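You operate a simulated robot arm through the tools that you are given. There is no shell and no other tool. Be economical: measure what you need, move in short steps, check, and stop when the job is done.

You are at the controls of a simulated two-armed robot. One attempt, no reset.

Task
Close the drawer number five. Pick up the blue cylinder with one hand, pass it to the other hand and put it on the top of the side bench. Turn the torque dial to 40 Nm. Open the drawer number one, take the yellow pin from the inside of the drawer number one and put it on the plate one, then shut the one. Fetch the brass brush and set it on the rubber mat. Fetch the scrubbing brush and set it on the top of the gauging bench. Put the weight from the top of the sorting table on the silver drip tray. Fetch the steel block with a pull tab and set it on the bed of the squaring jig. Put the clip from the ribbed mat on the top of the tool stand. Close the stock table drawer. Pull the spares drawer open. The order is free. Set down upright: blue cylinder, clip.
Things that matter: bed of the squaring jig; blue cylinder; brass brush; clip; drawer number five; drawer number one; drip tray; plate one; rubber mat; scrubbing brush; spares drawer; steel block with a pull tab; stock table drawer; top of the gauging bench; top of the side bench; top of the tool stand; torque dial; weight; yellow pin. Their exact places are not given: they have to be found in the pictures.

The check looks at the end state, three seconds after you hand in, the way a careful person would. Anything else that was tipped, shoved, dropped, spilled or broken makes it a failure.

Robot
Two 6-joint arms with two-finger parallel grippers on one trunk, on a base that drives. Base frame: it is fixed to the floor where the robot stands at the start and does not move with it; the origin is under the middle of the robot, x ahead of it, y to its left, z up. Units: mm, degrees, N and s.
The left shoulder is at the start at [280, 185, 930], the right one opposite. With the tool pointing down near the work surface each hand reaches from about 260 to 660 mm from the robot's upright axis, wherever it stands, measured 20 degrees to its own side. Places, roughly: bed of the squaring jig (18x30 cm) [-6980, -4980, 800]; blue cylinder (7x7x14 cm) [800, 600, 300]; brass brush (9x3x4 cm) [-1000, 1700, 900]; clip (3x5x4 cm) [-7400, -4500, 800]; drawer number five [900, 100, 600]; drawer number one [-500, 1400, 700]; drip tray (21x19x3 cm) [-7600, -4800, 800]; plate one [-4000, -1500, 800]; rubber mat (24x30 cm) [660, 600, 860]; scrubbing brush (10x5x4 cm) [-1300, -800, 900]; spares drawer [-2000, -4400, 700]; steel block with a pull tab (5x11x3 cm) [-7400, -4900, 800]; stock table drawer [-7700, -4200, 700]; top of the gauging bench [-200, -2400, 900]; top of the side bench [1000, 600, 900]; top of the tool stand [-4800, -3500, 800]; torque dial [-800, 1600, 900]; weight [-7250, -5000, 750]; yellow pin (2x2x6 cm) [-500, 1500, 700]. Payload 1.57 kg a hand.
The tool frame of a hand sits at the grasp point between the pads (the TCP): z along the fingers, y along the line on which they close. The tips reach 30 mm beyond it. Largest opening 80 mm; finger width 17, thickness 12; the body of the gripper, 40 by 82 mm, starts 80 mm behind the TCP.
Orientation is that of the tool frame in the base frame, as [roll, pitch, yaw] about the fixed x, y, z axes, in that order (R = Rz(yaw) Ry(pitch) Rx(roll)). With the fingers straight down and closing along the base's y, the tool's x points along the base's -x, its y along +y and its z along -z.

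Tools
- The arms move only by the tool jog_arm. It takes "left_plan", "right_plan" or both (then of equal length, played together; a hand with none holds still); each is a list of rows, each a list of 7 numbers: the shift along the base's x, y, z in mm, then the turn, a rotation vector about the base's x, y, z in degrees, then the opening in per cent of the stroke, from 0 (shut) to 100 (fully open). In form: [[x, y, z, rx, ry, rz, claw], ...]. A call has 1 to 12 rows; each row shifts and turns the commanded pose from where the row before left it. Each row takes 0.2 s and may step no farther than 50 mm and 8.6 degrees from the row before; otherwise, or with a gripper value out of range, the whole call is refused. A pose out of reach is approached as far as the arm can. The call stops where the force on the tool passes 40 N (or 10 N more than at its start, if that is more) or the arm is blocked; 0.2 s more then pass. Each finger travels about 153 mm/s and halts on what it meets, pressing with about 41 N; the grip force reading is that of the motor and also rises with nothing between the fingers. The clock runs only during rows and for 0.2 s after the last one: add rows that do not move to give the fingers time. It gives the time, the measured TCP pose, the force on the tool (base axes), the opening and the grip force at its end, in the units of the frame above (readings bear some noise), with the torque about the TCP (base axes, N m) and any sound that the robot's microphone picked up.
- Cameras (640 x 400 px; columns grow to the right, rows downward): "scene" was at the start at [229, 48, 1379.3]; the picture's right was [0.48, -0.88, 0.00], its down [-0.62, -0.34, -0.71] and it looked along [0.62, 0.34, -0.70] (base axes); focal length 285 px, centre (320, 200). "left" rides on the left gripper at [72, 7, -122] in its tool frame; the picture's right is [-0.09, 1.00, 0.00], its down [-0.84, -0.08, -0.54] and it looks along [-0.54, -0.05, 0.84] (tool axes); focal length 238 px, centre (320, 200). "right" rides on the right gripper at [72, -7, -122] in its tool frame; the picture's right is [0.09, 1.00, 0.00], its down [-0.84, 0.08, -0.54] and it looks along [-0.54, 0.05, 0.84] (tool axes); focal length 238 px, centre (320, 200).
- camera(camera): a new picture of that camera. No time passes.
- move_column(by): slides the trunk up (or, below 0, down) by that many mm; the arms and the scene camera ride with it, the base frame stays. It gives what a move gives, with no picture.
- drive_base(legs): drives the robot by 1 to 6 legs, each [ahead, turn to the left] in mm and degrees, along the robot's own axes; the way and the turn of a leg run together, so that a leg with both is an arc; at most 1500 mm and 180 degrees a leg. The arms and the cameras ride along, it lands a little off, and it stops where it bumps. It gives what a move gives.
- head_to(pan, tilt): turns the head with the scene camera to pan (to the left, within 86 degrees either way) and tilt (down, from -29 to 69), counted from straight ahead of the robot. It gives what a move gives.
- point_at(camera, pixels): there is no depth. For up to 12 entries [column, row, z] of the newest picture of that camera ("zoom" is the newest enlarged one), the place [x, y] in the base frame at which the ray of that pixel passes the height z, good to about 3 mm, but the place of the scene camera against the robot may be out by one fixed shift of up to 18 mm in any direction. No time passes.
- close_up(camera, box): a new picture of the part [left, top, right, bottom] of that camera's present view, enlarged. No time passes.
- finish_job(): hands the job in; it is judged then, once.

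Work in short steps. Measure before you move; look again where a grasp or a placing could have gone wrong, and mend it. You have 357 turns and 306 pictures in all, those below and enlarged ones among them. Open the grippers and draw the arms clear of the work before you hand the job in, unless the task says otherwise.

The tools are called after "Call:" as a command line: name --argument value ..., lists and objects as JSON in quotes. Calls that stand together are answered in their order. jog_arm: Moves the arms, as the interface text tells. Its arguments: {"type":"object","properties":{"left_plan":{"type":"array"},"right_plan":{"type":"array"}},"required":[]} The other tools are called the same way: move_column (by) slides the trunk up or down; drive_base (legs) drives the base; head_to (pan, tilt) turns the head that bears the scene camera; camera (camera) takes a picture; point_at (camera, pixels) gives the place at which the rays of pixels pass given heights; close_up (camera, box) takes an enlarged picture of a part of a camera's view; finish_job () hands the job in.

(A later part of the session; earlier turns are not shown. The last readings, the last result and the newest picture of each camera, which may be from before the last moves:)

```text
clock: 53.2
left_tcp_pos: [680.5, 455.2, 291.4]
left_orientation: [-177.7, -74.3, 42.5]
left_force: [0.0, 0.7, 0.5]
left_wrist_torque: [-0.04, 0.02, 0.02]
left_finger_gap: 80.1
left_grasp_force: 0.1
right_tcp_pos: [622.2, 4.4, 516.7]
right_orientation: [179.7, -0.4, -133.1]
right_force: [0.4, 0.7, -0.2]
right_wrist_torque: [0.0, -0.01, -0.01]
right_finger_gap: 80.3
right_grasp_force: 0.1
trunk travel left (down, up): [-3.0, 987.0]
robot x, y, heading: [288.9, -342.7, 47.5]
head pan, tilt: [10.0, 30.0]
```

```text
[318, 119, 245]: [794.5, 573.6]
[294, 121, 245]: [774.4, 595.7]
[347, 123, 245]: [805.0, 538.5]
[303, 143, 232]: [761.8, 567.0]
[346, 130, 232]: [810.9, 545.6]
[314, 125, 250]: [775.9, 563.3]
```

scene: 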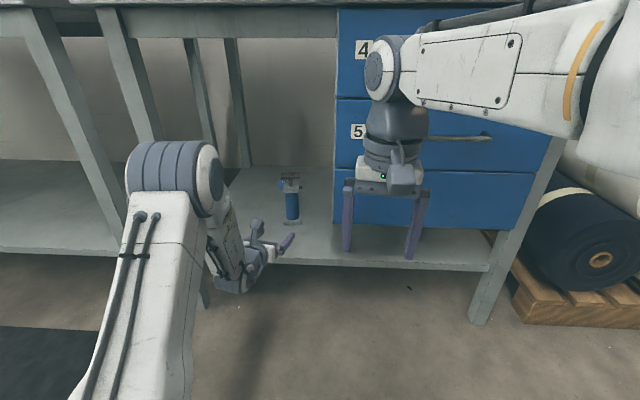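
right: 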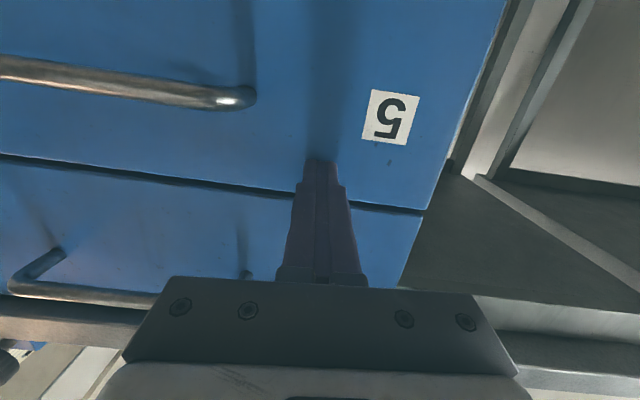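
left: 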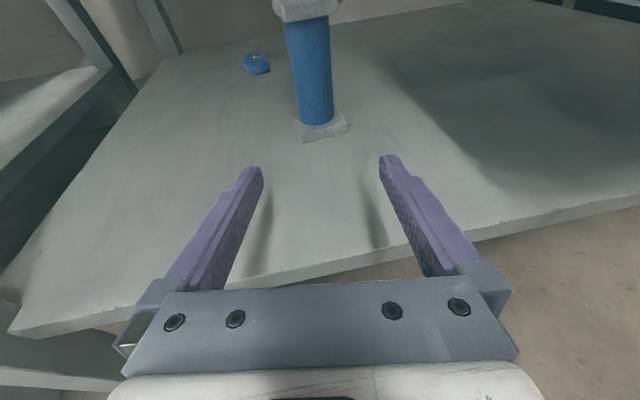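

Centre estimated (796,580): 170 mm straight ahead of the TCP. Drive 165 and check.

Call:
drive_base --legs '[[163, 0]]'

Call:
camera --camera "left"

```text
clock: 54.6
left_tcp_pos: [792.6, 575.8, 290.9]
left_orientation: [-177.7, -74.2, 42.5]
left_force: [0.2, -0.1, 0.2]
left_wrist_torque: [-0.01, 0.03, 0.0]
left_finger_gap: 79.7
left_grasp_force: 0.0
right_tcp_pos: [733.5, 123.7, 516.9]
right_orientation: [179.8, -0.3, -133.3]
right_force: [0.6, -0.1, 0.0]
right_wrist_torque: [0.03, -0.03, -0.01]
right_finger_gap: 80.1
right_grasp_force: 0.1
trunk travel left (down, up): [-3.0, 987.0]
robot x, y, heading: [398.6, -220.9, 47.1]
head pan, tilt: [10.0, 30.0]
```

```text
275 pictures are left
```

left: 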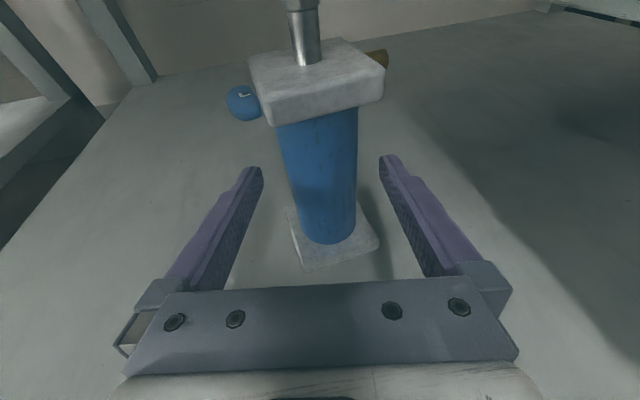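

The body lies between the fingers, centred. I close the grip.

Call:
jog_arm --left_plan '[[0, 0, 0, 0, 0, 0, 0], [0, 0, 0, 0, 0, 0, 0], [0, 0, 0, 0, 0, 0, 0], [0, 0, 0, 0, 0, 0, 0]]'

Call:
camera --camera "left"

```text
clock: 55.6
left_tcp_pos: [793.5, 576.1, 290.7]
left_orientation: [-177.8, -74.1, 42.6]
left_force: [1.9, -2.0, 0.2]
left_wrist_torque: [-0.49, -0.3, 0.0]
left_finger_gap: 43.1
left_grasp_force: 41.1
right_tcp_pos: [734.3, 125.4, 517.2]
right_orientation: [179.8, -0.4, -133.2]
right_force: [-0.9, -0.6, -0.6]
right_wrist_torque: [-0.01, -0.01, 0.01]
right_finger_gap: 79.9
right_grasp_force: 0.1
trunk travel left (down, up): [-3.0, 987.0]
robot x, y, heading: [395.6, -219.2, 47.4]
head pan, tilt: [10.0, 30.0]
```

```text
274 pictures are left
```

left: 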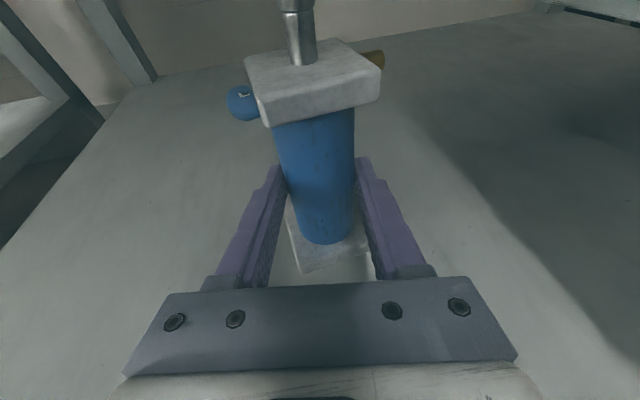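

Gripped (43 mm). Lift 60 mm with the trunk and back out 360 mm.

Call:
move_column --by 60

Call:
drive_base --legs '[[-360, 0]]'

Call:
camera --camera "left"

Call:
camera --camera "scene"

```text
clock: 56.6
left_tcp_pos: [793.9, 575.7, 351.5]
left_orientation: [-177.8, -74.1, 42.4]
left_force: [-0.8, 0.2, -6.8]
left_wrist_torque: [-0.1, 0.09, 0.02]
left_finger_gap: 43.4
left_grasp_force: 40.9
right_tcp_pos: [734.5, 124.5, 577.3]
right_orientation: [179.7, -0.4, -133.2]
right_force: [0.5, -0.5, 1.1]
right_wrist_torque: [0.01, 0.05, -0.01]
right_finger_gap: 79.9
right_grasp_force: 0.1
trunk travel left (down, up): [-63.0, 927.0]
robot x, y, heading: [399.7, -223.9, 47.5]
head pan, tilt: [10.0, 30.0]
```

```text
clock: 59.0
left_tcp_pos: [549.9, 311.5, 351.2]
left_orientation: [-177.7, -74.2, 42.3]
left_force: [0.6, -0.1, -7.6]
left_wrist_torque: [-0.07, 0.09, 0.01]
left_finger_gap: 43.3
left_grasp_force: 41.0
right_tcp_pos: [490.1, -139.9, 577.2]
right_orientation: [179.7, -0.4, -133.3]
right_force: [-0.3, -0.7, 0.1]
right_wrist_torque: [-0.04, 0.0, -0.02]
right_finger_gap: 80.0
right_grasp_force: 0.0
trunk travel left (down, up): [-63.0, 927.0]
robot x, y, heading: [156.0, -483.9, 47.4]
head pan, tilt: [10.0, 30.0]
```

```text
273 pictures are left
```

left: 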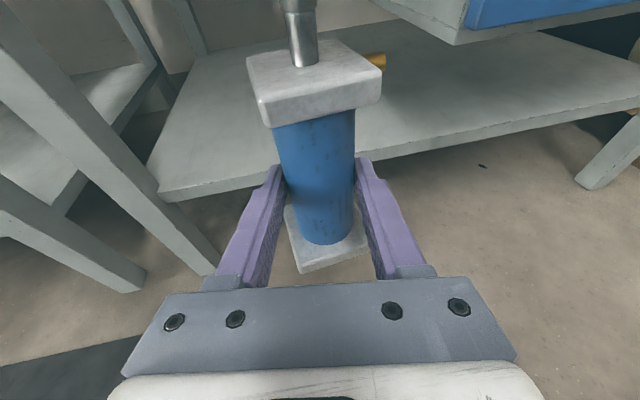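

```text
272 pictures are left
```

scene: 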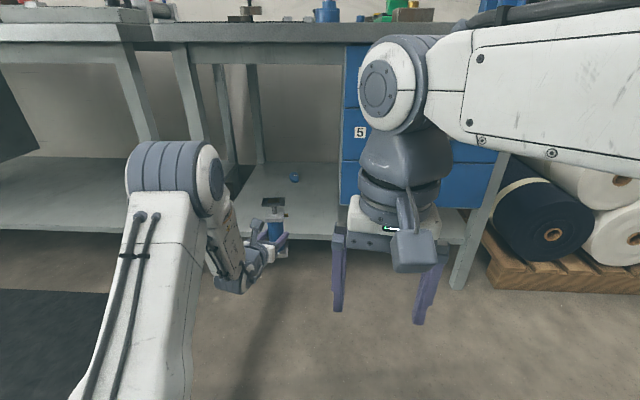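

Cylinder held (~0.75 kg). I raise the trunk 620, moving the right hand aside to the right and checking the view.

Call:
move_column --by 620

Call:
jog_arm --right_plan '[[35, -32, 0, 0, 0, 0, 100], [35, -32, 0, 0, 0, 0, 100], [35, -32, 0, 0, 0, 0, 100], [35, -32, 0, 0, 0, 0, 100], [35, -32, 0, 0, 0, 0, 100]]'

Call:
jog_arm --left_plan '[[-3.7, -29.7, 0, 0, 0, -6.25, 0], [-3.7, -29.7, 0, 0, 0, -6.25, 0], [-3.7, -29.7, 0, 0, 0, -6.25, 0], [-3.7, -29.7, 0, 0, 0, -6.25, 0], [-3.7, -29.7, 0, 0, 0, -6.25, 0], [-3.7, -29.7, 0, 0, 0, -6.25, 0], [-3.7, -29.7, 0, 0, 0, -6.25, 0], [-3.7, -29.7, 0, 0, 0, -6.25, 0], [-3.7, -29.7, 0, 0, 0, -6.25, 0], [-3.7, -29.7, 0, 0, 0, -6.25, 0], [-3.7, -29.7, 0, 0, 0, -6.25, 0], [-3.7, -29.7, 0, 0, 0, -6.25, 0]]'

Call:
head_to --pan -5 --tilt 50

Call:
camera --camera "scene"

```text
refused: 620 is not a number from -400 to 400
```

```text
clock: 60.1
left_tcp_pos: [550.4, 310.7, 351.2]
left_orientation: [-177.8, -74.1, 42.4]
left_force: [-0.2, 0.5, -6.7]
left_wrist_torque: [-0.1, 0.09, -0.01]
left_finger_gap: 43.3
left_grasp_force: 41.3
right_tcp_pos: [675.0, -283.6, 576.7]
right_orientation: [179.7, -0.2, -133.3]
right_force: [0.3, -0.3, -0.3]
right_wrist_torque: [-0.01, -0.01, -0.02]
right_finger_gap: 79.6
right_grasp_force: 0.0
right hand out of reach, approached as far as the arm can: row 2, 3
trunk travel left (down, up): [-63.0, 927.0]
robot x, y, heading: [150.7, -482.7, 47.2]
head pan, tilt: [10.0, 30.0]
```

```text
clock: 62.8
left_tcp_pos: [504.4, -46.3, 350.3]
left_orientation: [-177.7, -74.2, -32.7]
left_force: [-0.6, 0.1, -7.7]
left_wrist_torque: [0.04, 0.11, 0.01]
left_finger_gap: 43.1
left_grasp_force: 40.5
right_tcp_pos: [675.8, -283.6, 576.9]
right_orientation: [179.7, -0.4, -133.3]
right_force: [0.6, -0.1, 0.7]
right_wrist_torque: [-0.01, -0.05, 0.0]
right_finger_gap: 79.9
right_grasp_force: 0.1
trunk travel left (down, up): [-63.0, 927.0]
robot x, y, heading: [154.9, -486.0, 47.1]
head pan, tilt: [10.0, 30.0]
```

```text
clock: 63.6
left_tcp_pos: [504.9, -46.1, 350.7]
left_orientation: [-177.7, -74.2, -32.5]
left_force: [0.7, -0.6, -7.9]
left_wrist_torque: [0.06, 0.1, -0.01]
left_finger_gap: 43.3
left_grasp_force: 41.1
right_tcp_pos: [675.4, -283.7, 577.3]
right_orientation: [179.7, -0.5, -133.2]
right_force: [-0.4, -0.6, -0.7]
right_wrist_torque: [0.0, 0.01, 0.03]
right_finger_gap: 79.9
right_grasp_force: 0.0
trunk travel left (down, up): [-63.0, 927.0]
robot x, y, heading: [153.5, -482.3, 47.0]
head pan, tilt: [-5.0, 50.0]
```

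```text
271 pictures are left
```

scene: 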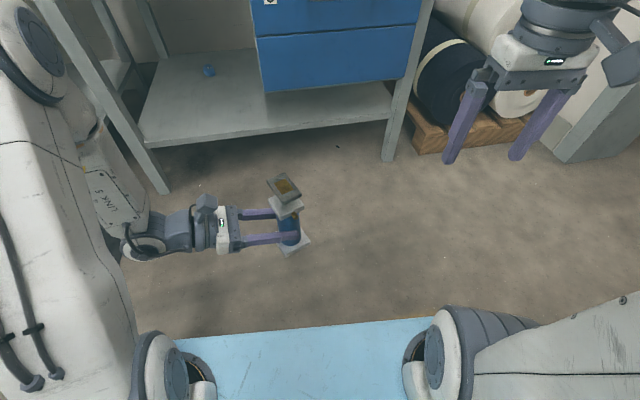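

The column step limit is 400; the object is now well placed in front. I raise in two steps and zoom on the object.

Call:
move_column --by 400

Call:
move_column --by 200

Call:
close_up --camera "scene" --box '[200, 140, 360, 280]'

Call:
camera --camera "left"

```text
clock: 67.4
left_tcp_pos: [505.6, -46.4, 750.7]
left_orientation: [-177.8, -74.2, -32.5]
left_force: [-0.1, 0.3, -7.5]
left_wrist_torque: [0.05, 0.11, 0.01]
left_finger_gap: 43.1
left_grasp_force: 40.7
right_tcp_pos: [675.2, -283.4, 976.8]
right_orientation: [179.6, -0.4, -133.3]
right_force: [0.0, 0.1, -0.9]
right_wrist_torque: [-0.02, 0.02, -0.02]
right_finger_gap: 80.1
right_grasp_force: 0.0
trunk travel left (down, up): [-463.0, 527.0]
robot x, y, heading: [151.7, -486.2, 47.1]
head pan, tilt: [-5.0, 50.0]
```

```text
clock: 69.6
left_tcp_pos: [505.9, -45.6, 951.2]
left_orientation: [-177.8, -74.2, -32.6]
left_force: [0.0, -0.4, -7.4]
left_wrist_torque: [0.03, 0.09, 0.02]
left_finger_gap: 43.0
left_grasp_force: 41.1
right_tcp_pos: [675.9, -283.3, 1177.8]
right_orientation: [179.8, -0.3, -133.2]
right_force: [0.0, 0.2, -0.3]
right_wrist_torque: [0.03, 0.02, 0.03]
right_finger_gap: 80.1
right_grasp_force: 0.1
trunk travel left (down, up): [-663.0, 327.0]
robot x, y, heading: [153.2, -482.9, 47.2]
head pan, tilt: [-5.0, 50.0]
```

```text
2.86 times, centred on (280, 210) of scene
```

zoom: 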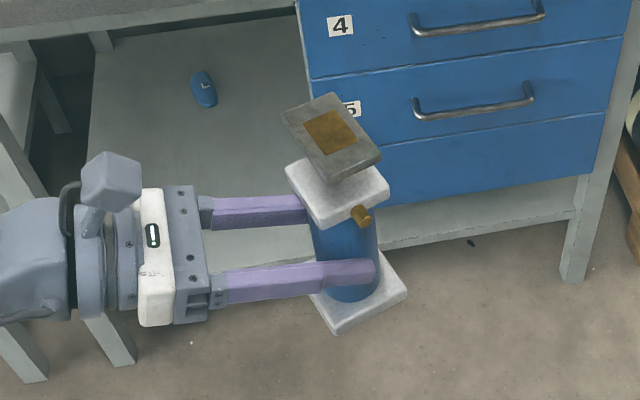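

```text
269 pictures are left
```

left: 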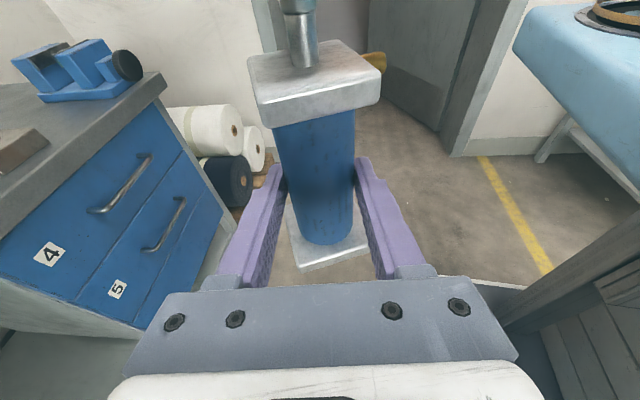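

The top plate's corners in the zoom are (283,112),(337,93),(382,155),(327,180). I locate them at z≈1030.

Call:
close_up --camera "scene" --box '[250, 160, 314, 210]'

Call:
point_at --camera "scene" --pixels '[[267, 179.2, 1030], [286, 172.6, 1030], [301.7, 194.3, 1030], [282.5, 203, 1030], [269, 198, 1000], [292, 220, 1000], [304, 208, 1000], [284, 254, 895], [310, 243, 895]]'

```text
8.00 times, centred on (282, 185) of scene
```

zoom: 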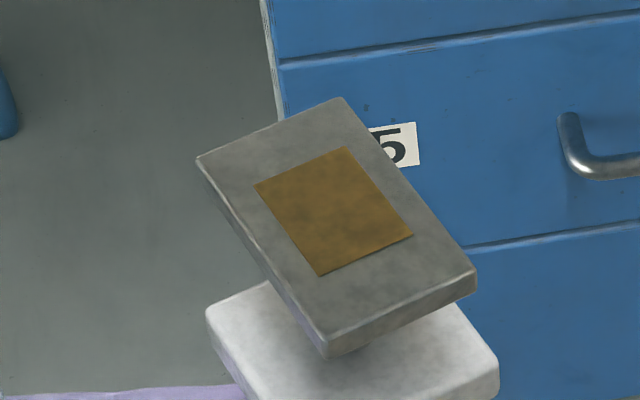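

```text
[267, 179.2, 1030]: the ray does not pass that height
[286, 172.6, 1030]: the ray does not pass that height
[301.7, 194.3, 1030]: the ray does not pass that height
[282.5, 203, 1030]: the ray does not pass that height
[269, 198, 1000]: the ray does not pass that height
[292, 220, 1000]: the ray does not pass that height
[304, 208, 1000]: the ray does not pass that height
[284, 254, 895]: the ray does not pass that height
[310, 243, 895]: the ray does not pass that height
```

I use the newest zoom for the plate corners: (197,158),(343,97),(477,275),(325,350).

Call:
point_at --camera "zoom" --pixels '[[197, 158, 1030], [343, 97, 1030], [475, 270, 1030], [323, 333, 1030], [206, 312, 1000], [458, 300, 1000], [498, 365, 1000]]'

```text
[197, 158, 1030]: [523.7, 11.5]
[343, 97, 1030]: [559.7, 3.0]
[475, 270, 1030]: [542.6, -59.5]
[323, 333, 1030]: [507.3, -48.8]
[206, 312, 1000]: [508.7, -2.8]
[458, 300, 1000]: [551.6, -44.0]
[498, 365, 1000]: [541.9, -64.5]
```

The plate is ~62×37 mm, its short side along ≈-13°, centre near (520–533,-24…-45). I bring the right hand over it, turning +30°, and look down with its camera.

Call:
jog_arm --right_plan '[[-22, 34, 0, 0, 0, 4.3, 100], [-22, 34, 0, 0, 0, 4.3, 100], [-22, 34, 0, 0, 0, 4.3, 100], [-22, 34, 0, 0, 0, 4.3, 100], [-22, 34, 0, 0, 0, 4.3, 100], [-22, 34, 0, 0, 0, 4.3, 100], [-22, 34, 0, 0, 0, 4.3, 100]]'

Call:
camera --camera "right"

Call:
camera --camera "scene"

```text
clock: 71.2
left_tcp_pos: [505.6, -46.8, 951.8]
left_orientation: [-177.8, -74.2, -32.6]
left_force: [0.9, -0.8, -7.9]
left_wrist_torque: [0.07, 0.14, 0.03]
left_finger_gap: 43.1
left_grasp_force: 41.3
right_tcp_pos: [520.4, -45.7, 1177.2]
right_orientation: [179.7, -0.3, -103.2]
right_force: [0.4, -0.8, -0.4]
right_wrist_torque: [0.01, 0.05, -0.01]
right_finger_gap: 80.0
right_grasp_force: 0.1
trunk travel left (down, up): [-663.0, 327.0]
robot x, y, heading: [149.6, -482.5, 47.3]
head pan, tilt: [-5.0, 50.0]
```

```text
267 pictures are left
```

right: 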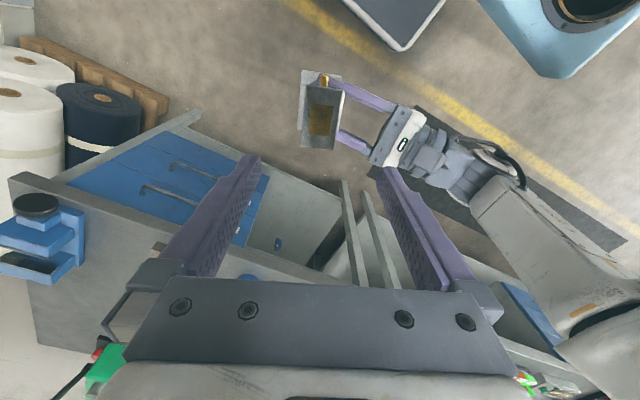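

```text
266 pictures are left
```

scene: 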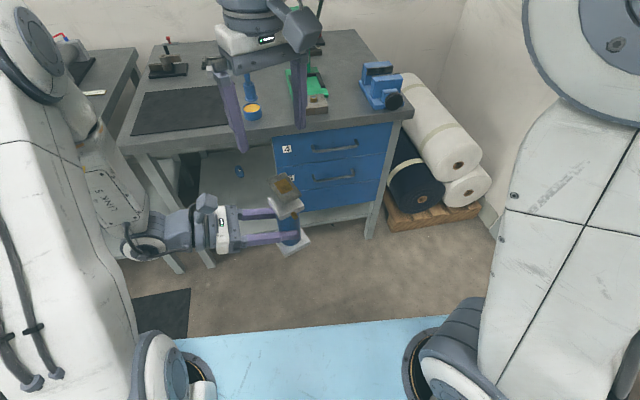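

The plate is visible at (322,115) in the right view; I enlarge and measure.

Call:
close_up --camera "right" --box '[280, 60, 376, 160]'

```text
4.00 times, centred on (328, 110) of right
```

zoom: 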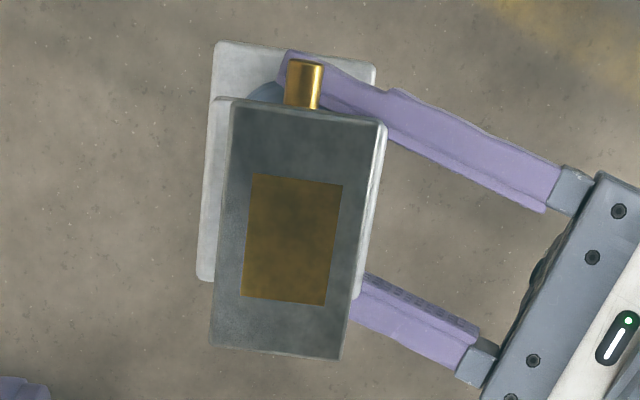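

Call:
point_at --camera "zoom" --pixels '[[234, 107, 1030], [382, 125, 1030], [340, 358, 1030], [210, 345, 1030], [234, 107, 1050], [382, 125, 1050], [340, 358, 1050], [210, 345, 1050]]'

```text
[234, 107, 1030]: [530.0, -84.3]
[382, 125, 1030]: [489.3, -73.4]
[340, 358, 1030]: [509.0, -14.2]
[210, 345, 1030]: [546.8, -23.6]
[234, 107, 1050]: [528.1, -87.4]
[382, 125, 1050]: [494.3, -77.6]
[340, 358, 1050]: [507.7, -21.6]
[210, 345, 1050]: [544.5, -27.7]
```

Plate centre ≈(519,-50). I descend to z≈1040 over it and check the alignment.

Call:
jog_arm --right_plan '[[-1, -4, -35, 0, 0, 0, 100], [0, 0, -35, 0, 0, 0, 100], [0, 0, -35, 0, 0, 0, 100], [0, 0, -30, 0, 0, 0, 100]]'

Call:
camera --camera "right"

Call:
close_up --camera "scene" --box '[200, 120, 360, 280]'

```text
clock: 72.2
left_tcp_pos: [504.9, -46.6, 951.5]
left_orientation: [-177.8, -74.3, -32.5]
left_force: [0.2, 1.0, -6.2]
left_wrist_torque: [0.07, 0.09, -0.01]
left_finger_gap: 42.8
left_grasp_force: 41.3
right_tcp_pos: [520.9, -50.2, 1043.0]
right_orientation: [179.7, -0.3, -103.3]
right_force: [0.0, 0.0, 0.7]
right_wrist_torque: [-0.01, -0.03, -0.01]
right_finger_gap: 80.0
right_grasp_force: 0.0
trunk travel left (down, up): [-663.0, 327.0]
robot x, y, heading: [154.9, -485.1, 47.2]
head pan, tilt: [-5.0, 50.0]
```

```text
264 pictures are left
```

right: 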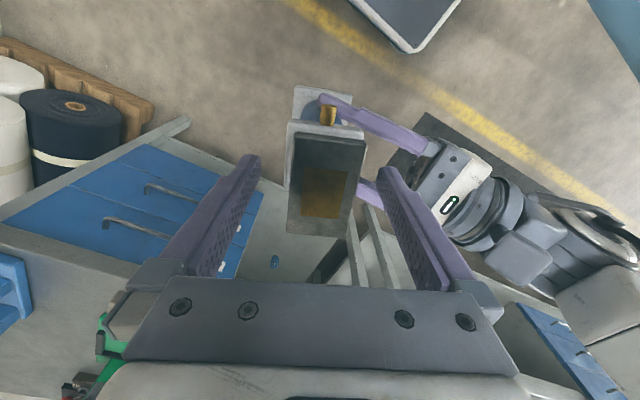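

```text
2.50 times, centred on (280, 200) of scene
```

zoom: 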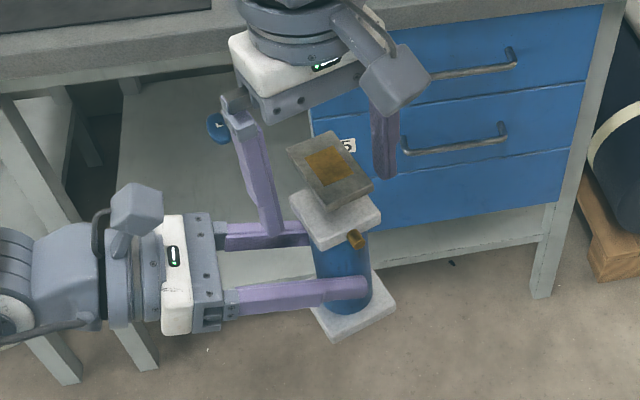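

I remeasure the plate from this closer right view: corners (295,137),(365,142),(352,237),(288,230).

Call:
point_at --camera "right" --pixels '[[295, 137, 1030], [365, 142, 1030], [352, 237, 1030], [288, 230, 1030], [295, 137, 1050], [365, 142, 1050], [352, 237, 1050], [288, 230, 1050]]'

```text
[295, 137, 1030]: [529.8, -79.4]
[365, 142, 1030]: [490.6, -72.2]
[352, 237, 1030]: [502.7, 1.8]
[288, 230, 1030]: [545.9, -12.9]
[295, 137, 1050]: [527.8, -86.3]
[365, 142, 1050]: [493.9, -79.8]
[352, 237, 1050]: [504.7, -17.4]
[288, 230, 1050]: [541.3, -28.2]
```

Plate top is z≈1047, centre (517,-51). A small shift then close the right hand, keeping the left closed.

Call:
jog_arm --right_plan '[[-3, -1, -8, 0, 0, 0, 100], [0, 0, 0, 0, 0, 0, 50], [0, 0, 0, 0, 0, 0, 0], [0, 0, 0, 0, 0, 0, 0], [0, 0, 0, 0, 0, 0, 0], [0, 0, 0, 0, 0, 0, 0]]'

Call:
camera --camera "right"

Call:
close_up --camera "scene" --box '[200, 120, 360, 280]'

```text
clock: 73.6
left_tcp_pos: [505.4, -44.7, 950.8]
left_orientation: [-177.7, -74.1, -32.5]
left_force: [-23.5, 4.9, -6.2]
left_wrist_torque: [-0.08, -0.67, 0.38]
left_finger_gap: 42.8
left_grasp_force: 41.2
right_tcp_pos: [517.8, -50.6, 1034.3]
right_orientation: [-179.9, -0.3, -103.1]
right_force: [22.5, -5.3, -0.3]
right_wrist_torque: [-0.27, -1.19, -0.41]
right_finger_gap: 50.3
right_grasp_force: 40.7
trunk travel left (down, up): [-663.0, 327.0]
robot x, y, heading: [155.3, -486.8, 47.0]
head pan, tilt: [-5.0, 50.0]
```

```text
262 pictures are left
```

right: 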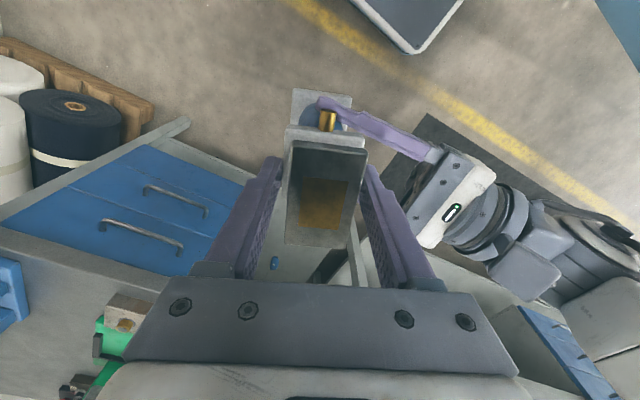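

```text
2.50 times, centred on (280, 200) of scene
```

zoom: 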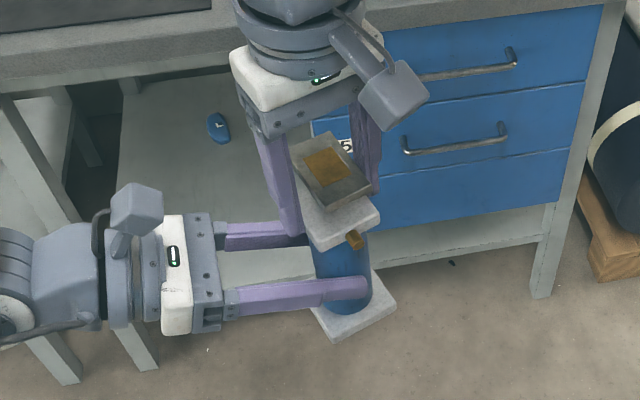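

Right grips the upper block (50.3 mm). I release with the left hand, check the hold, then withdraw the left hand.

Call:
jog_arm --left_plan '[[0, 0, 0, 0, 0, 0, 60], [0, 0, 0, 0, 0, 0, 100], [0, 0, 0, 0, 0, 0, 100]]'

Call:
jog_arm --left_plan '[[-17, 10, 0, 0, 0, 0, 100], [-17, 10, 0, 0, 0, 0, 100], [-26, 15, 0, 0, 0, 0, 100], [-26, 15, 0, 0, 0, 0, 100]]'

Call:
close_up --camera "scene" --box '[200, 120, 360, 280]'

Call:
camera --camera "left"

```text
clock: 74.4
left_tcp_pos: [504.8, -45.8, 951.1]
left_orientation: [-177.9, -74.2, -32.6]
left_force: [0.0, 0.2, -0.4]
left_wrist_torque: [-0.01, 0.0, -0.02]
left_finger_gap: 79.9
left_grasp_force: 0.0
right_tcp_pos: [516.8, -50.5, 1034.2]
right_orientation: [179.6, -0.4, -103.2]
right_force: [-0.1, -0.1, -0.8]
right_wrist_torque: [0.0, -0.01, -0.02]
right_finger_gap: 50.0
right_grasp_force: 41.3
trunk travel left (down, up): [-663.0, 327.0]
robot x, y, heading: [153.8, -484.5, 47.2]
head pan, tilt: [-5.0, 50.0]
```

```text
clock: 75.4
left_tcp_pos: [419.4, 4.9, 951.7]
left_orientation: [-177.8, -74.3, -32.8]
left_force: [0.5, 0.5, 0.1]
left_wrist_torque: [0.0, 0.02, 0.02]
left_finger_gap: 80.2
left_grasp_force: 0.1
right_tcp_pos: [517.8, -50.8, 1034.6]
right_orientation: [179.7, -0.5, -103.1]
right_force: [-0.1, 0.4, -0.1]
right_wrist_torque: [0.0, 0.01, -0.01]
right_finger_gap: 50.0
right_grasp_force: 40.4
trunk travel left (down, up): [-663.0, 327.0]
robot x, y, heading: [150.8, -484.3, 47.2]
head pan, tilt: [-5.0, 50.0]
```

```text
2.50 times, centred on (280, 200) of scene
```

zoom: 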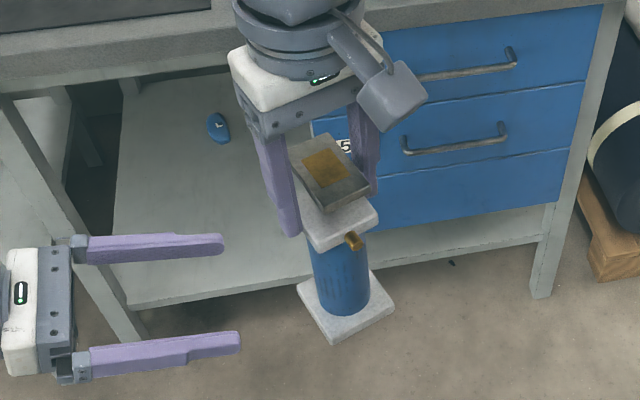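

```text
259 pictures are left
```

left: 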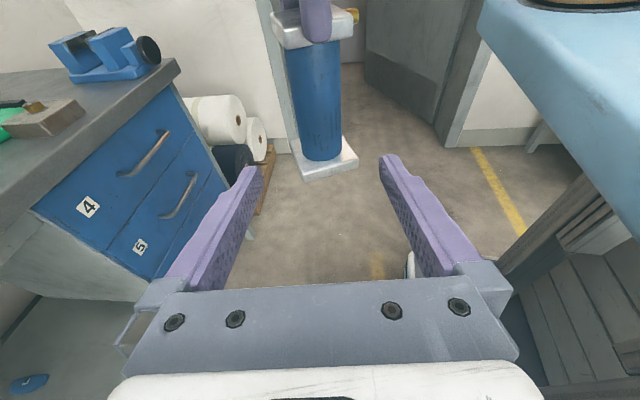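

The right hand holds the cylinder alone. I move the left hand aside, raise the trunk 120 and look at the bench top for a free spot.

Call:
jog_arm --left_plan '[[-30, 28, 0, 0, 0, 0, 100], [-30, 28, 0, 0, 0, 0, 100], [-20, 18, 0, 0, 0, 0, 100]]'

Call:
move_column --by 120

Call:
drive_base --legs '[[0, 8]]'

Call:
head_to --pan 0 --tilt 35

Call:
camera --camera "scene"

```text
clock: 76.2
left_tcp_pos: [338.5, 79.7, 950.6]
left_orientation: [-178.0, -74.2, -32.6]
left_force: [-0.6, 0.1, 0.6]
left_wrist_torque: [-0.01, -0.02, 0.0]
left_finger_gap: 79.9
left_grasp_force: 0.1
right_tcp_pos: [517.0, -51.2, 1035.1]
right_orientation: [179.6, -0.3, -103.2]
right_force: [0.3, -0.9, -0.2]
right_wrist_torque: [0.06, 0.03, 0.01]
right_finger_gap: 49.8
right_grasp_force: 41.0
trunk travel left (down, up): [-663.0, 327.0]
robot x, y, heading: [150.9, -484.3, 47.2]
head pan, tilt: [-5.0, 50.0]
```

```text
clock: 77.7
left_tcp_pos: [340.4, 79.4, 1070.5]
left_orientation: [-177.7, -74.1, -32.6]
left_force: [0.1, -0.4, 0.1]
left_wrist_torque: [0.02, 0.01, -0.02]
left_finger_gap: 80.1
left_grasp_force: 0.0
right_tcp_pos: [517.2, -50.4, 1155.2]
right_orientation: [179.7, -0.4, -103.2]
right_force: [-0.5, 1.1, -8.7]
right_wrist_torque: [0.03, 0.0, 0.0]
right_finger_gap: 49.8
right_grasp_force: 40.8
trunk travel left (down, up): [-783.0, 207.0]
robot x, y, heading: [153.4, -484.9, 46.9]
head pan, tilt: [-5.0, 50.0]
```

```text
clock: 78.7
left_tcp_pos: [258.4, 99.6, 1070.8]
left_orientation: [-177.9, -74.2, -24.4]
left_force: [0.3, 0.2, 0.2]
left_wrist_torque: [0.01, 0.04, 0.02]
left_finger_gap: 80.0
left_grasp_force: 0.1
right_tcp_pos: [452.5, -4.3, 1154.5]
right_orientation: [179.8, -0.4, -95.1]
right_force: [-0.5, -0.8, -7.8]
right_wrist_torque: [0.01, 0.0, -0.01]
right_finger_gap: 49.9
right_grasp_force: 40.9
trunk travel left (down, up): [-783.0, 207.0]
robot x, y, heading: [157.3, -483.2, 55.2]
head pan, tilt: [-5.0, 50.0]
```

```text
clock: 79.5
left_tcp_pos: [257.5, 99.4, 1070.8]
left_orientation: [-177.8, -74.1, -24.4]
left_force: [1.0, 0.2, -0.3]
left_wrist_torque: [-0.01, -0.01, -0.01]
left_finger_gap: 79.9
left_grasp_force: 0.0
right_tcp_pos: [451.9, -3.2, 1155.2]
right_orientation: [179.7, -0.4, -95.1]
right_force: [0.8, 0.1, -7.7]
right_wrist_torque: [0.02, -0.01, 0.0]
right_finger_gap: 49.8
right_grasp_force: 40.6
trunk travel left (down, up): [-783.0, 207.0]
robot x, y, heading: [154.5, -486.0, 55.1]
head pan, tilt: [0.0, 35.0]
```

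```text
258 pictures are left
```

scene: 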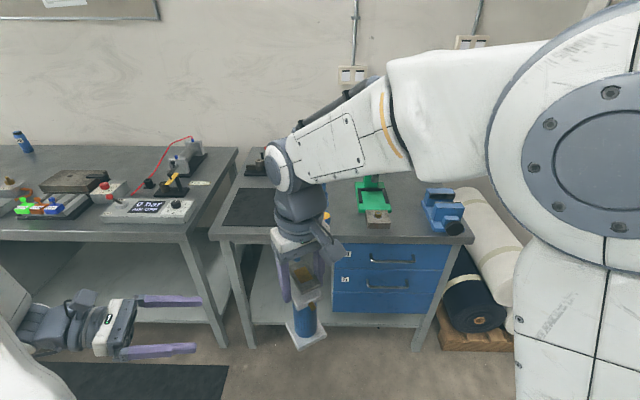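

The object hangs safely (7.8 N). Candidate spots are between the wooden block (378,218) and vise (425,215). I measure distances there.

Call:
close_up --camera "scene" --box '[310, 170, 490, 260]'

Call:
point_at --camera "scene" --pixels '[[391, 227, 860], [427, 225, 860], [410, 243, 860], [367, 227, 860], [333, 222, 860], [350, 242, 860], [408, 215, 860], [408, 200, 860]]'

```text
3.56 times, centred on (400, 215) of scene
```

zoom: 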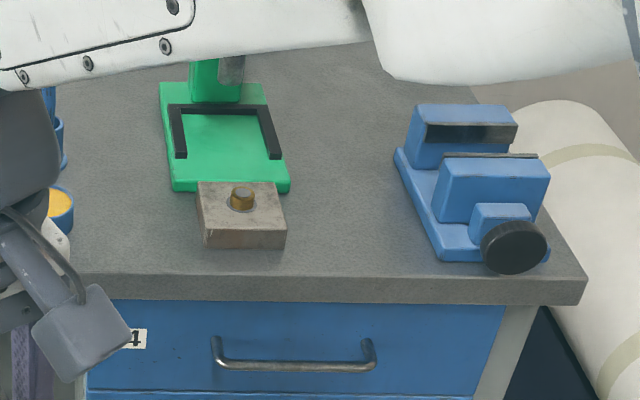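

```text
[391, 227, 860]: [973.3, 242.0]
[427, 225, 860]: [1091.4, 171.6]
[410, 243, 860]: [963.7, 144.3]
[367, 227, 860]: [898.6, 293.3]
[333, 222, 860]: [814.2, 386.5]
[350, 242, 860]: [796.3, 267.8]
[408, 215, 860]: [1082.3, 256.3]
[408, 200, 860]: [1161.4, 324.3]
```

A spot at ≈(1015,187) lies free between block and vise. I swing the right hand to the right first, then drive ahead.

Call:
jog_arm --right_plan '[[32, -26, 0, 0, 0, 0, 0], [32, -26, 0, 0, 0, 0, 0], [32, -26, 0, 0, 0, 0, 0], [32, -26, 0, 0, 0, 0, 0], [32, -26, 0, 0, 0, 0, 0], [32, -26, 0, 0, 0, 0, 0], [32, -26, 0, 0, 0, 0, 0], [32, -26, 0, 0, 0, 0, 0]]'

Call:
drive_base --legs '[[490, 0]]'

Call:
head_to --pan -15 --tilt 45

Call:
camera --camera "scene"

Call:
camera --camera "right"

```text
clock: 81.3
left_tcp_pos: [258.8, 99.0, 1071.0]
left_orientation: [-177.9, -74.2, -24.6]
left_force: [0.4, 0.0, 0.6]
left_wrist_torque: [0.01, 0.02, 0.01]
left_finger_gap: 80.0
left_grasp_force: 0.0
right_tcp_pos: [709.2, -212.9, 1154.0]
right_orientation: [179.7, -0.4, -95.1]
right_force: [0.3, 0.0, -6.7]
right_wrist_torque: [-0.01, -0.04, -0.01]
right_finger_gap: 49.7
right_grasp_force: 41.0
trunk travel left (down, up): [-783.0, 207.0]
robot x, y, heading: [157.4, -484.9, 55.3]
head pan, tilt: [0.0, 35.0]
```

```text
clock: 84.2
left_tcp_pos: [540.6, 501.9, 1070.4]
left_orientation: [-177.7, -74.2, -24.6]
left_force: [-0.3, 0.2, 0.3]
left_wrist_torque: [-0.02, -0.02, 0.0]
left_finger_gap: 79.7
left_grasp_force: 0.2
right_tcp_pos: [991.0, 192.8, 1154.9]
right_orientation: [179.7, -0.3, -95.2]
right_force: [-0.3, -0.1, -7.2]
right_wrist_torque: [0.03, -0.02, 0.02]
right_finger_gap: 49.8
right_grasp_force: 40.8
trunk travel left (down, up): [-783.0, 207.0]
robot x, y, heading: [433.6, -81.4, 55.2]
head pan, tilt: [0.0, 35.0]
```

```text
clock: 84.9
left_tcp_pos: [538.8, 503.0, 1070.6]
left_orientation: [-177.8, -74.3, -24.5]
left_force: [-0.1, -0.7, -0.4]
left_wrist_torque: [-0.02, 0.01, 0.0]
left_finger_gap: 79.9
left_grasp_force: 0.1
right_tcp_pos: [989.9, 191.0, 1155.2]
right_orientation: [179.7, -0.5, -95.3]
right_force: [-0.1, -0.5, -8.0]
right_wrist_torque: [-0.02, 0.0, 0.04]
right_finger_gap: 49.9
right_grasp_force: 40.5
trunk travel left (down, up): [-783.0, 207.0]
robot x, y, heading: [434.7, -81.5, 55.1]
head pan, tilt: [-15.0, 45.0]
```

```text
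256 pictures are left
```

scene: 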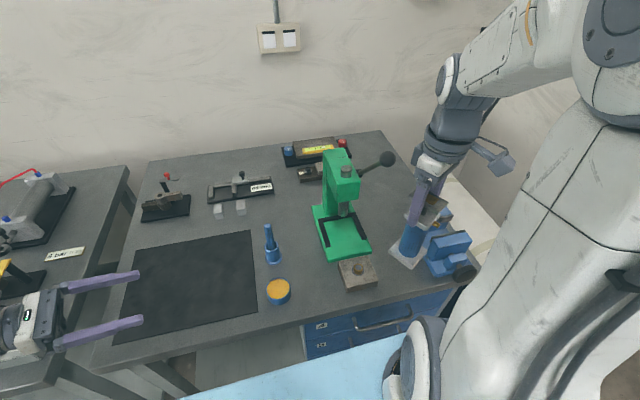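

```text
255 pictures are left
```

right: 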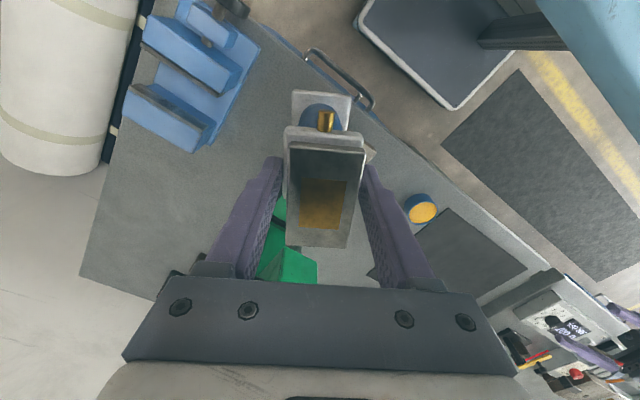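

I measure vise, wood block and edge positions with the right camera.

Call:
point_at --camera "right" --pixels '[[376, 155, 890], [190, 150, 870], [216, 120, 870], [262, 50, 870], [305, 60, 860], [400, 135, 860], [440, 165, 860], [283, 212, 870]]'

```text
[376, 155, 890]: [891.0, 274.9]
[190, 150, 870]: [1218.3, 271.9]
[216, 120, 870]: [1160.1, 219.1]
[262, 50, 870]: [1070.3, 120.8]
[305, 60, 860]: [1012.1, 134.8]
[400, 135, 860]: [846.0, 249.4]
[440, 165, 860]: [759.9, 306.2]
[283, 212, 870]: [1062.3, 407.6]
```

Edges by the right camera: bench front n≈690, vise base t≈-807. Target object centre ≈(1031,193). I shift +41 in x and descend to about z=1030.

Call:
jog_arm --right_plan '[[21, 1, 0, 0, 0, 0, 0], [20, 1, 0, 0, 0, 0, 0], [0, 0, -31, 0, 0, 0, 0], [0, 0, -31, 0, 0, 0, 0], [0, 0, -31, 0, 0, 0, 0], [0, 0, -31, 0, 0, 0, 0]]'

Call:
close_up --camera "scene" --box '[330, 190, 490, 300]'

Call:
camera --camera "right"

```text
clock: 86.3
left_tcp_pos: [540.2, 503.3, 1071.3]
left_orientation: [-177.8, -74.1, -24.5]
left_force: [-0.5, -0.2, -0.2]
left_wrist_torque: [-0.01, 0.0, -0.01]
left_finger_gap: 80.4
left_grasp_force: 0.0
right_tcp_pos: [1030.4, 193.0, 1030.4]
right_orientation: [179.7, -0.3, -95.1]
right_force: [0.4, -0.3, -7.5]
right_wrist_torque: [0.01, -0.02, -0.01]
right_finger_gap: 49.9
right_grasp_force: 40.6
trunk travel left (down, up): [-783.0, 207.0]
robot x, y, heading: [436.9, -83.4, 55.2]
head pan, tilt: [-15.0, 45.0]
```

```text
3.64 times, centred on (410, 245) of scene
```

zoom: 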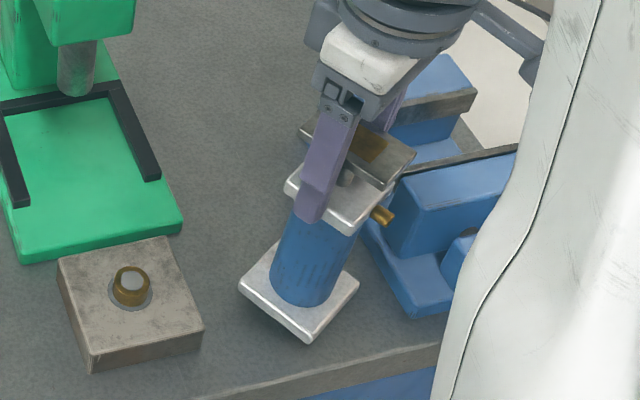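

```text
253 pictures are left
```

right: 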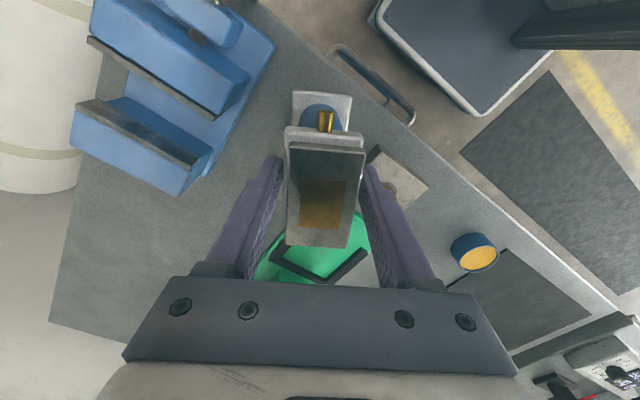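

Clear of vise and block; nudge 10 mm away from the vise and lower gently until contact.

Call:
jog_arm --right_plan '[[-8, 6, -10, 0, 0, 0, 0], [0, 0, -10, 0, 0, 0, 0], [0, 0, -5, 0, 0, 0, 0], [0, 0, -4, 0, 0, 0, 0], [0, 0, -3, 0, 0, 0, 0], [0, 0, -3, 0, 0, 0, 0], [0, 0, -3, 0, 0, 0, 0], [0, 0, -3, 0, 0, 0, 0], [0, 0, -3, 0, 0, 0, 0], [0, 0, -3, 0, 0, 0, 0]]'

Call:
close_up --camera "scene" --box '[330, 190, 490, 300]'

```text
clock: 88.3
left_tcp_pos: [539.1, 503.4, 1070.5]
left_orientation: [-177.6, -74.2, -24.7]
left_force: [0.3, -0.2, -0.6]
left_wrist_torque: [-0.02, 0.01, 0.0]
left_finger_gap: 80.2
left_grasp_force: 0.1
right_tcp_pos: [1023.0, 199.0, 988.7]
right_orientation: [179.8, -0.3, -95.2]
right_force: [-5.7, -2.1, 19.6]
right_wrist_torque: [-0.31, -0.06, -0.03]
right_finger_gap: 49.4
right_grasp_force: 41.1
trunk travel left (down, up): [-783.0, 207.0]
robot x, y, heading: [434.5, -81.9, 55.3]
head pan, tilt: [-15.0, 45.0]
stopped in row 10 (right hand): the force on the tool passed its limit at 44 N (the readings are from after the stop); the commanded pose is now the measured one
```

```text
3.64 times, centred on (410, 245) of scene
```

zoom: 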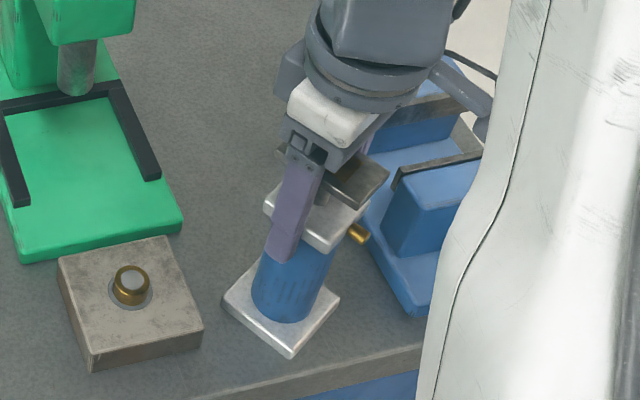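

Contact with the bench at TCP z≈989. I ease 1.5 mm up, open, and rise.

Call:
jog_arm --right_plan '[[0, 0, 1.5, 0, 0, 0, 0], [0, 0, 0, 0, 0, 0, 85], [0, 0, 0, 0, 0, 0, 85], [0, 0, 10, 0, 0, 0, 85], [0, 0, 35, 0, 0, 0, 85], [0, 0, 40, 0, 0, 0, 85], [0, 0, 40, 0, 0, 0, 85]]'

Call:
camera --camera "scene"

Call:
camera --camera "right"

```text
clock: 89.9
left_tcp_pos: [539.2, 502.9, 1071.2]
left_orientation: [-177.7, -74.2, -24.6]
left_force: [0.1, 0.2, 0.4]
left_wrist_torque: [0.01, -0.01, -0.05]
left_finger_gap: 80.2
left_grasp_force: 0.1
right_tcp_pos: [1023.0, 199.7, 1116.1]
right_orientation: [179.8, -0.3, -95.2]
right_force: [0.4, 0.3, -0.1]
right_wrist_torque: [0.03, 0.02, 0.03]
right_finger_gap: 68.0
right_grasp_force: 0.1
trunk travel left (down, up): [-783.0, 207.0]
robot x, y, heading: [435.3, -79.9, 55.3]
head pan, tilt: [-15.0, 45.0]
```

```text
251 pictures are left
```

scene: 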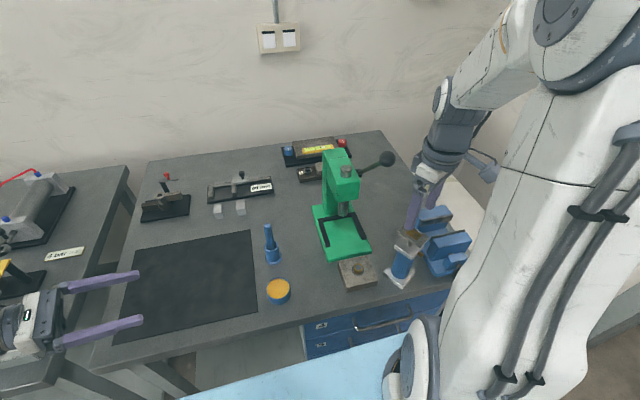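

```text
250 pictures are left
```

right: 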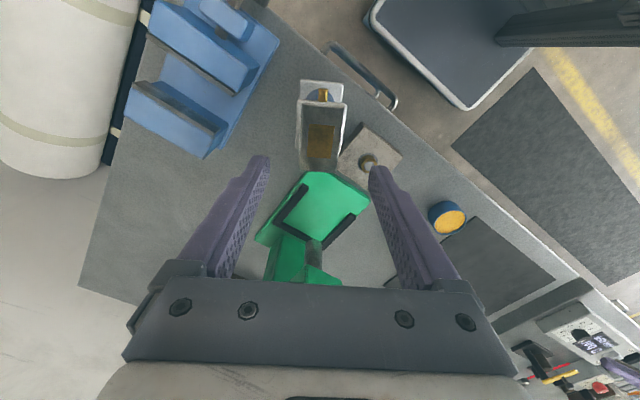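

The cylinder stands upright on the bench. I back off 450, tuck the right hand in, and then go toward the second bench.

Call:
drive_base --legs '[[-400, 0]]'

Call:
jog_arm --right_plan '[[-30, 5, 0, 0, 0, -5, 100], [-30, 5, 0, 0, 0, -5, 100], [-30, 5, 0, 0, 0, -5, 100], [-30, 5, 0, 0, 0, -5, 100], [-30, 5, 0, 0, 0, -5, 100], [-30, 5, 0, 0, 0, -5, 100]]'

Call:
head_to --pan 70 --tilt 20

Call:
camera --camera "scene"

```text
clock: 92.4
left_tcp_pos: [309.7, 174.2, 1069.9]
left_orientation: [-177.8, -74.3, -24.5]
left_force: [0.1, 0.8, 0.1]
left_wrist_torque: [0.02, -0.02, -0.03]
left_finger_gap: 80.2
left_grasp_force: 0.0
right_tcp_pos: [792.1, -129.7, 1114.0]
right_orientation: [179.8, -0.3, -95.1]
right_force: [0.1, 0.1, -0.4]
right_wrist_torque: [0.01, -0.03, 0.0]
right_finger_gap: 68.1
right_grasp_force: 0.1
trunk travel left (down, up): [-783.0, 207.0]
robot x, y, heading: [204.7, -411.3, 55.1]
head pan, tilt: [-15.0, 45.0]
```

```text
clock: 93.8
left_tcp_pos: [308.9, 172.9, 1071.1]
left_orientation: [-177.8, -74.2, -24.4]
left_force: [1.1, 0.9, -0.6]
left_wrist_torque: [0.02, -0.01, 0.03]
left_finger_gap: 80.0
left_grasp_force: 0.1
right_tcp_pos: [613.5, -99.9, 1114.3]
right_orientation: [179.8, -0.4, -125.1]
right_force: [0.6, 0.1, -0.1]
right_wrist_torque: [0.02, -0.02, 0.02]
right_finger_gap: 79.8
right_grasp_force: 0.0
trunk travel left (down, up): [-783.0, 207.0]
robot x, y, heading: [204.5, -408.2, 55.2]
head pan, tilt: [-15.0, 45.0]
```

```text
clock: 95.4
left_tcp_pos: [308.6, 173.8, 1071.3]
left_orientation: [-177.9, -74.3, -24.5]
left_force: [0.8, -0.3, 0.4]
left_wrist_torque: [0.01, 0.0, 0.0]
left_finger_gap: 80.0
left_grasp_force: 0.1
right_tcp_pos: [613.8, -100.0, 1115.0]
right_orientation: [179.8, -0.3, -125.1]
right_force: [0.1, -0.8, -0.6]
right_wrist_torque: [0.02, 0.02, 0.01]
right_finger_gap: 80.2
right_grasp_force: 0.0
trunk travel left (down, up): [-783.0, 207.0]
robot x, y, heading: [208.4, -414.6, 55.4]
head pan, tilt: [70.0, 20.0]
```

```text
249 pictures are left
```

scene: 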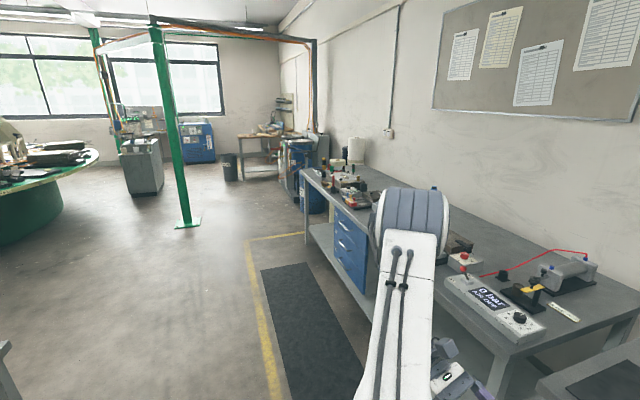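

The drawer bench continues along the same wall to the left. I drive along it (turn left 90°, ahead 1500), turn to face it and look.

Call:
drive_base --legs '[[0, 90], [1500, 0], [50, 0], [0, -90]]'

Call:
head_to --pan 0 --tilt 35

Call:
camera --camera "scene"

```text
clock: 111.0
left_tcp_pos: [-935.4, 1076.5, 1069.8]
left_orientation: [-177.7, -74.1, -26.4]
left_force: [-0.3, 0.3, -0.3]
left_wrist_torque: [0.0, 0.01, 0.01]
left_finger_gap: 80.0
left_grasp_force: 0.1
right_tcp_pos: [-640.3, 794.3, 1113.4]
right_orientation: [179.9, -0.3, -127.0]
right_force: [0.1, -0.2, 1.4]
right_wrist_torque: [0.0, 0.0, 0.0]
right_finger_gap: 80.1
right_grasp_force: 0.0
trunk travel left (down, up): [-783.0, 207.0]
robot x, y, heading: [-1053.7, 494.7, 53.1]
head pan, tilt: [70.0, 20.0]
```

```text
clock: 112.5
left_tcp_pos: [-934.5, 1075.8, 1070.8]
left_orientation: [-177.7, -74.3, -26.4]
left_force: [0.3, 0.3, 0.0]
left_wrist_torque: [-0.01, 0.01, 0.03]
left_finger_gap: 80.0
left_grasp_force: 0.1
right_tcp_pos: [-639.6, 793.9, 1115.0]
right_orientation: [179.8, -0.3, -127.0]
right_force: [-0.3, 0.1, -0.6]
right_wrist_torque: [0.0, -0.01, -0.03]
right_finger_gap: 80.0
right_grasp_force: 0.0
trunk travel left (down, up): [-783.0, 207.0]
robot x, y, heading: [-1058.2, 492.3, 53.1]
head pan, tilt: [0.0, 35.0]
```

```text
248 pictures are left
```

scene: 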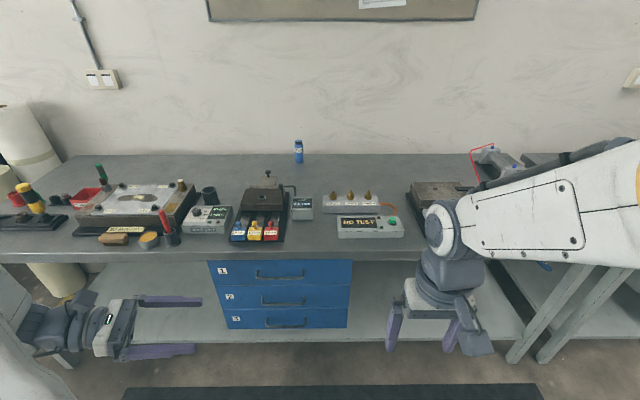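

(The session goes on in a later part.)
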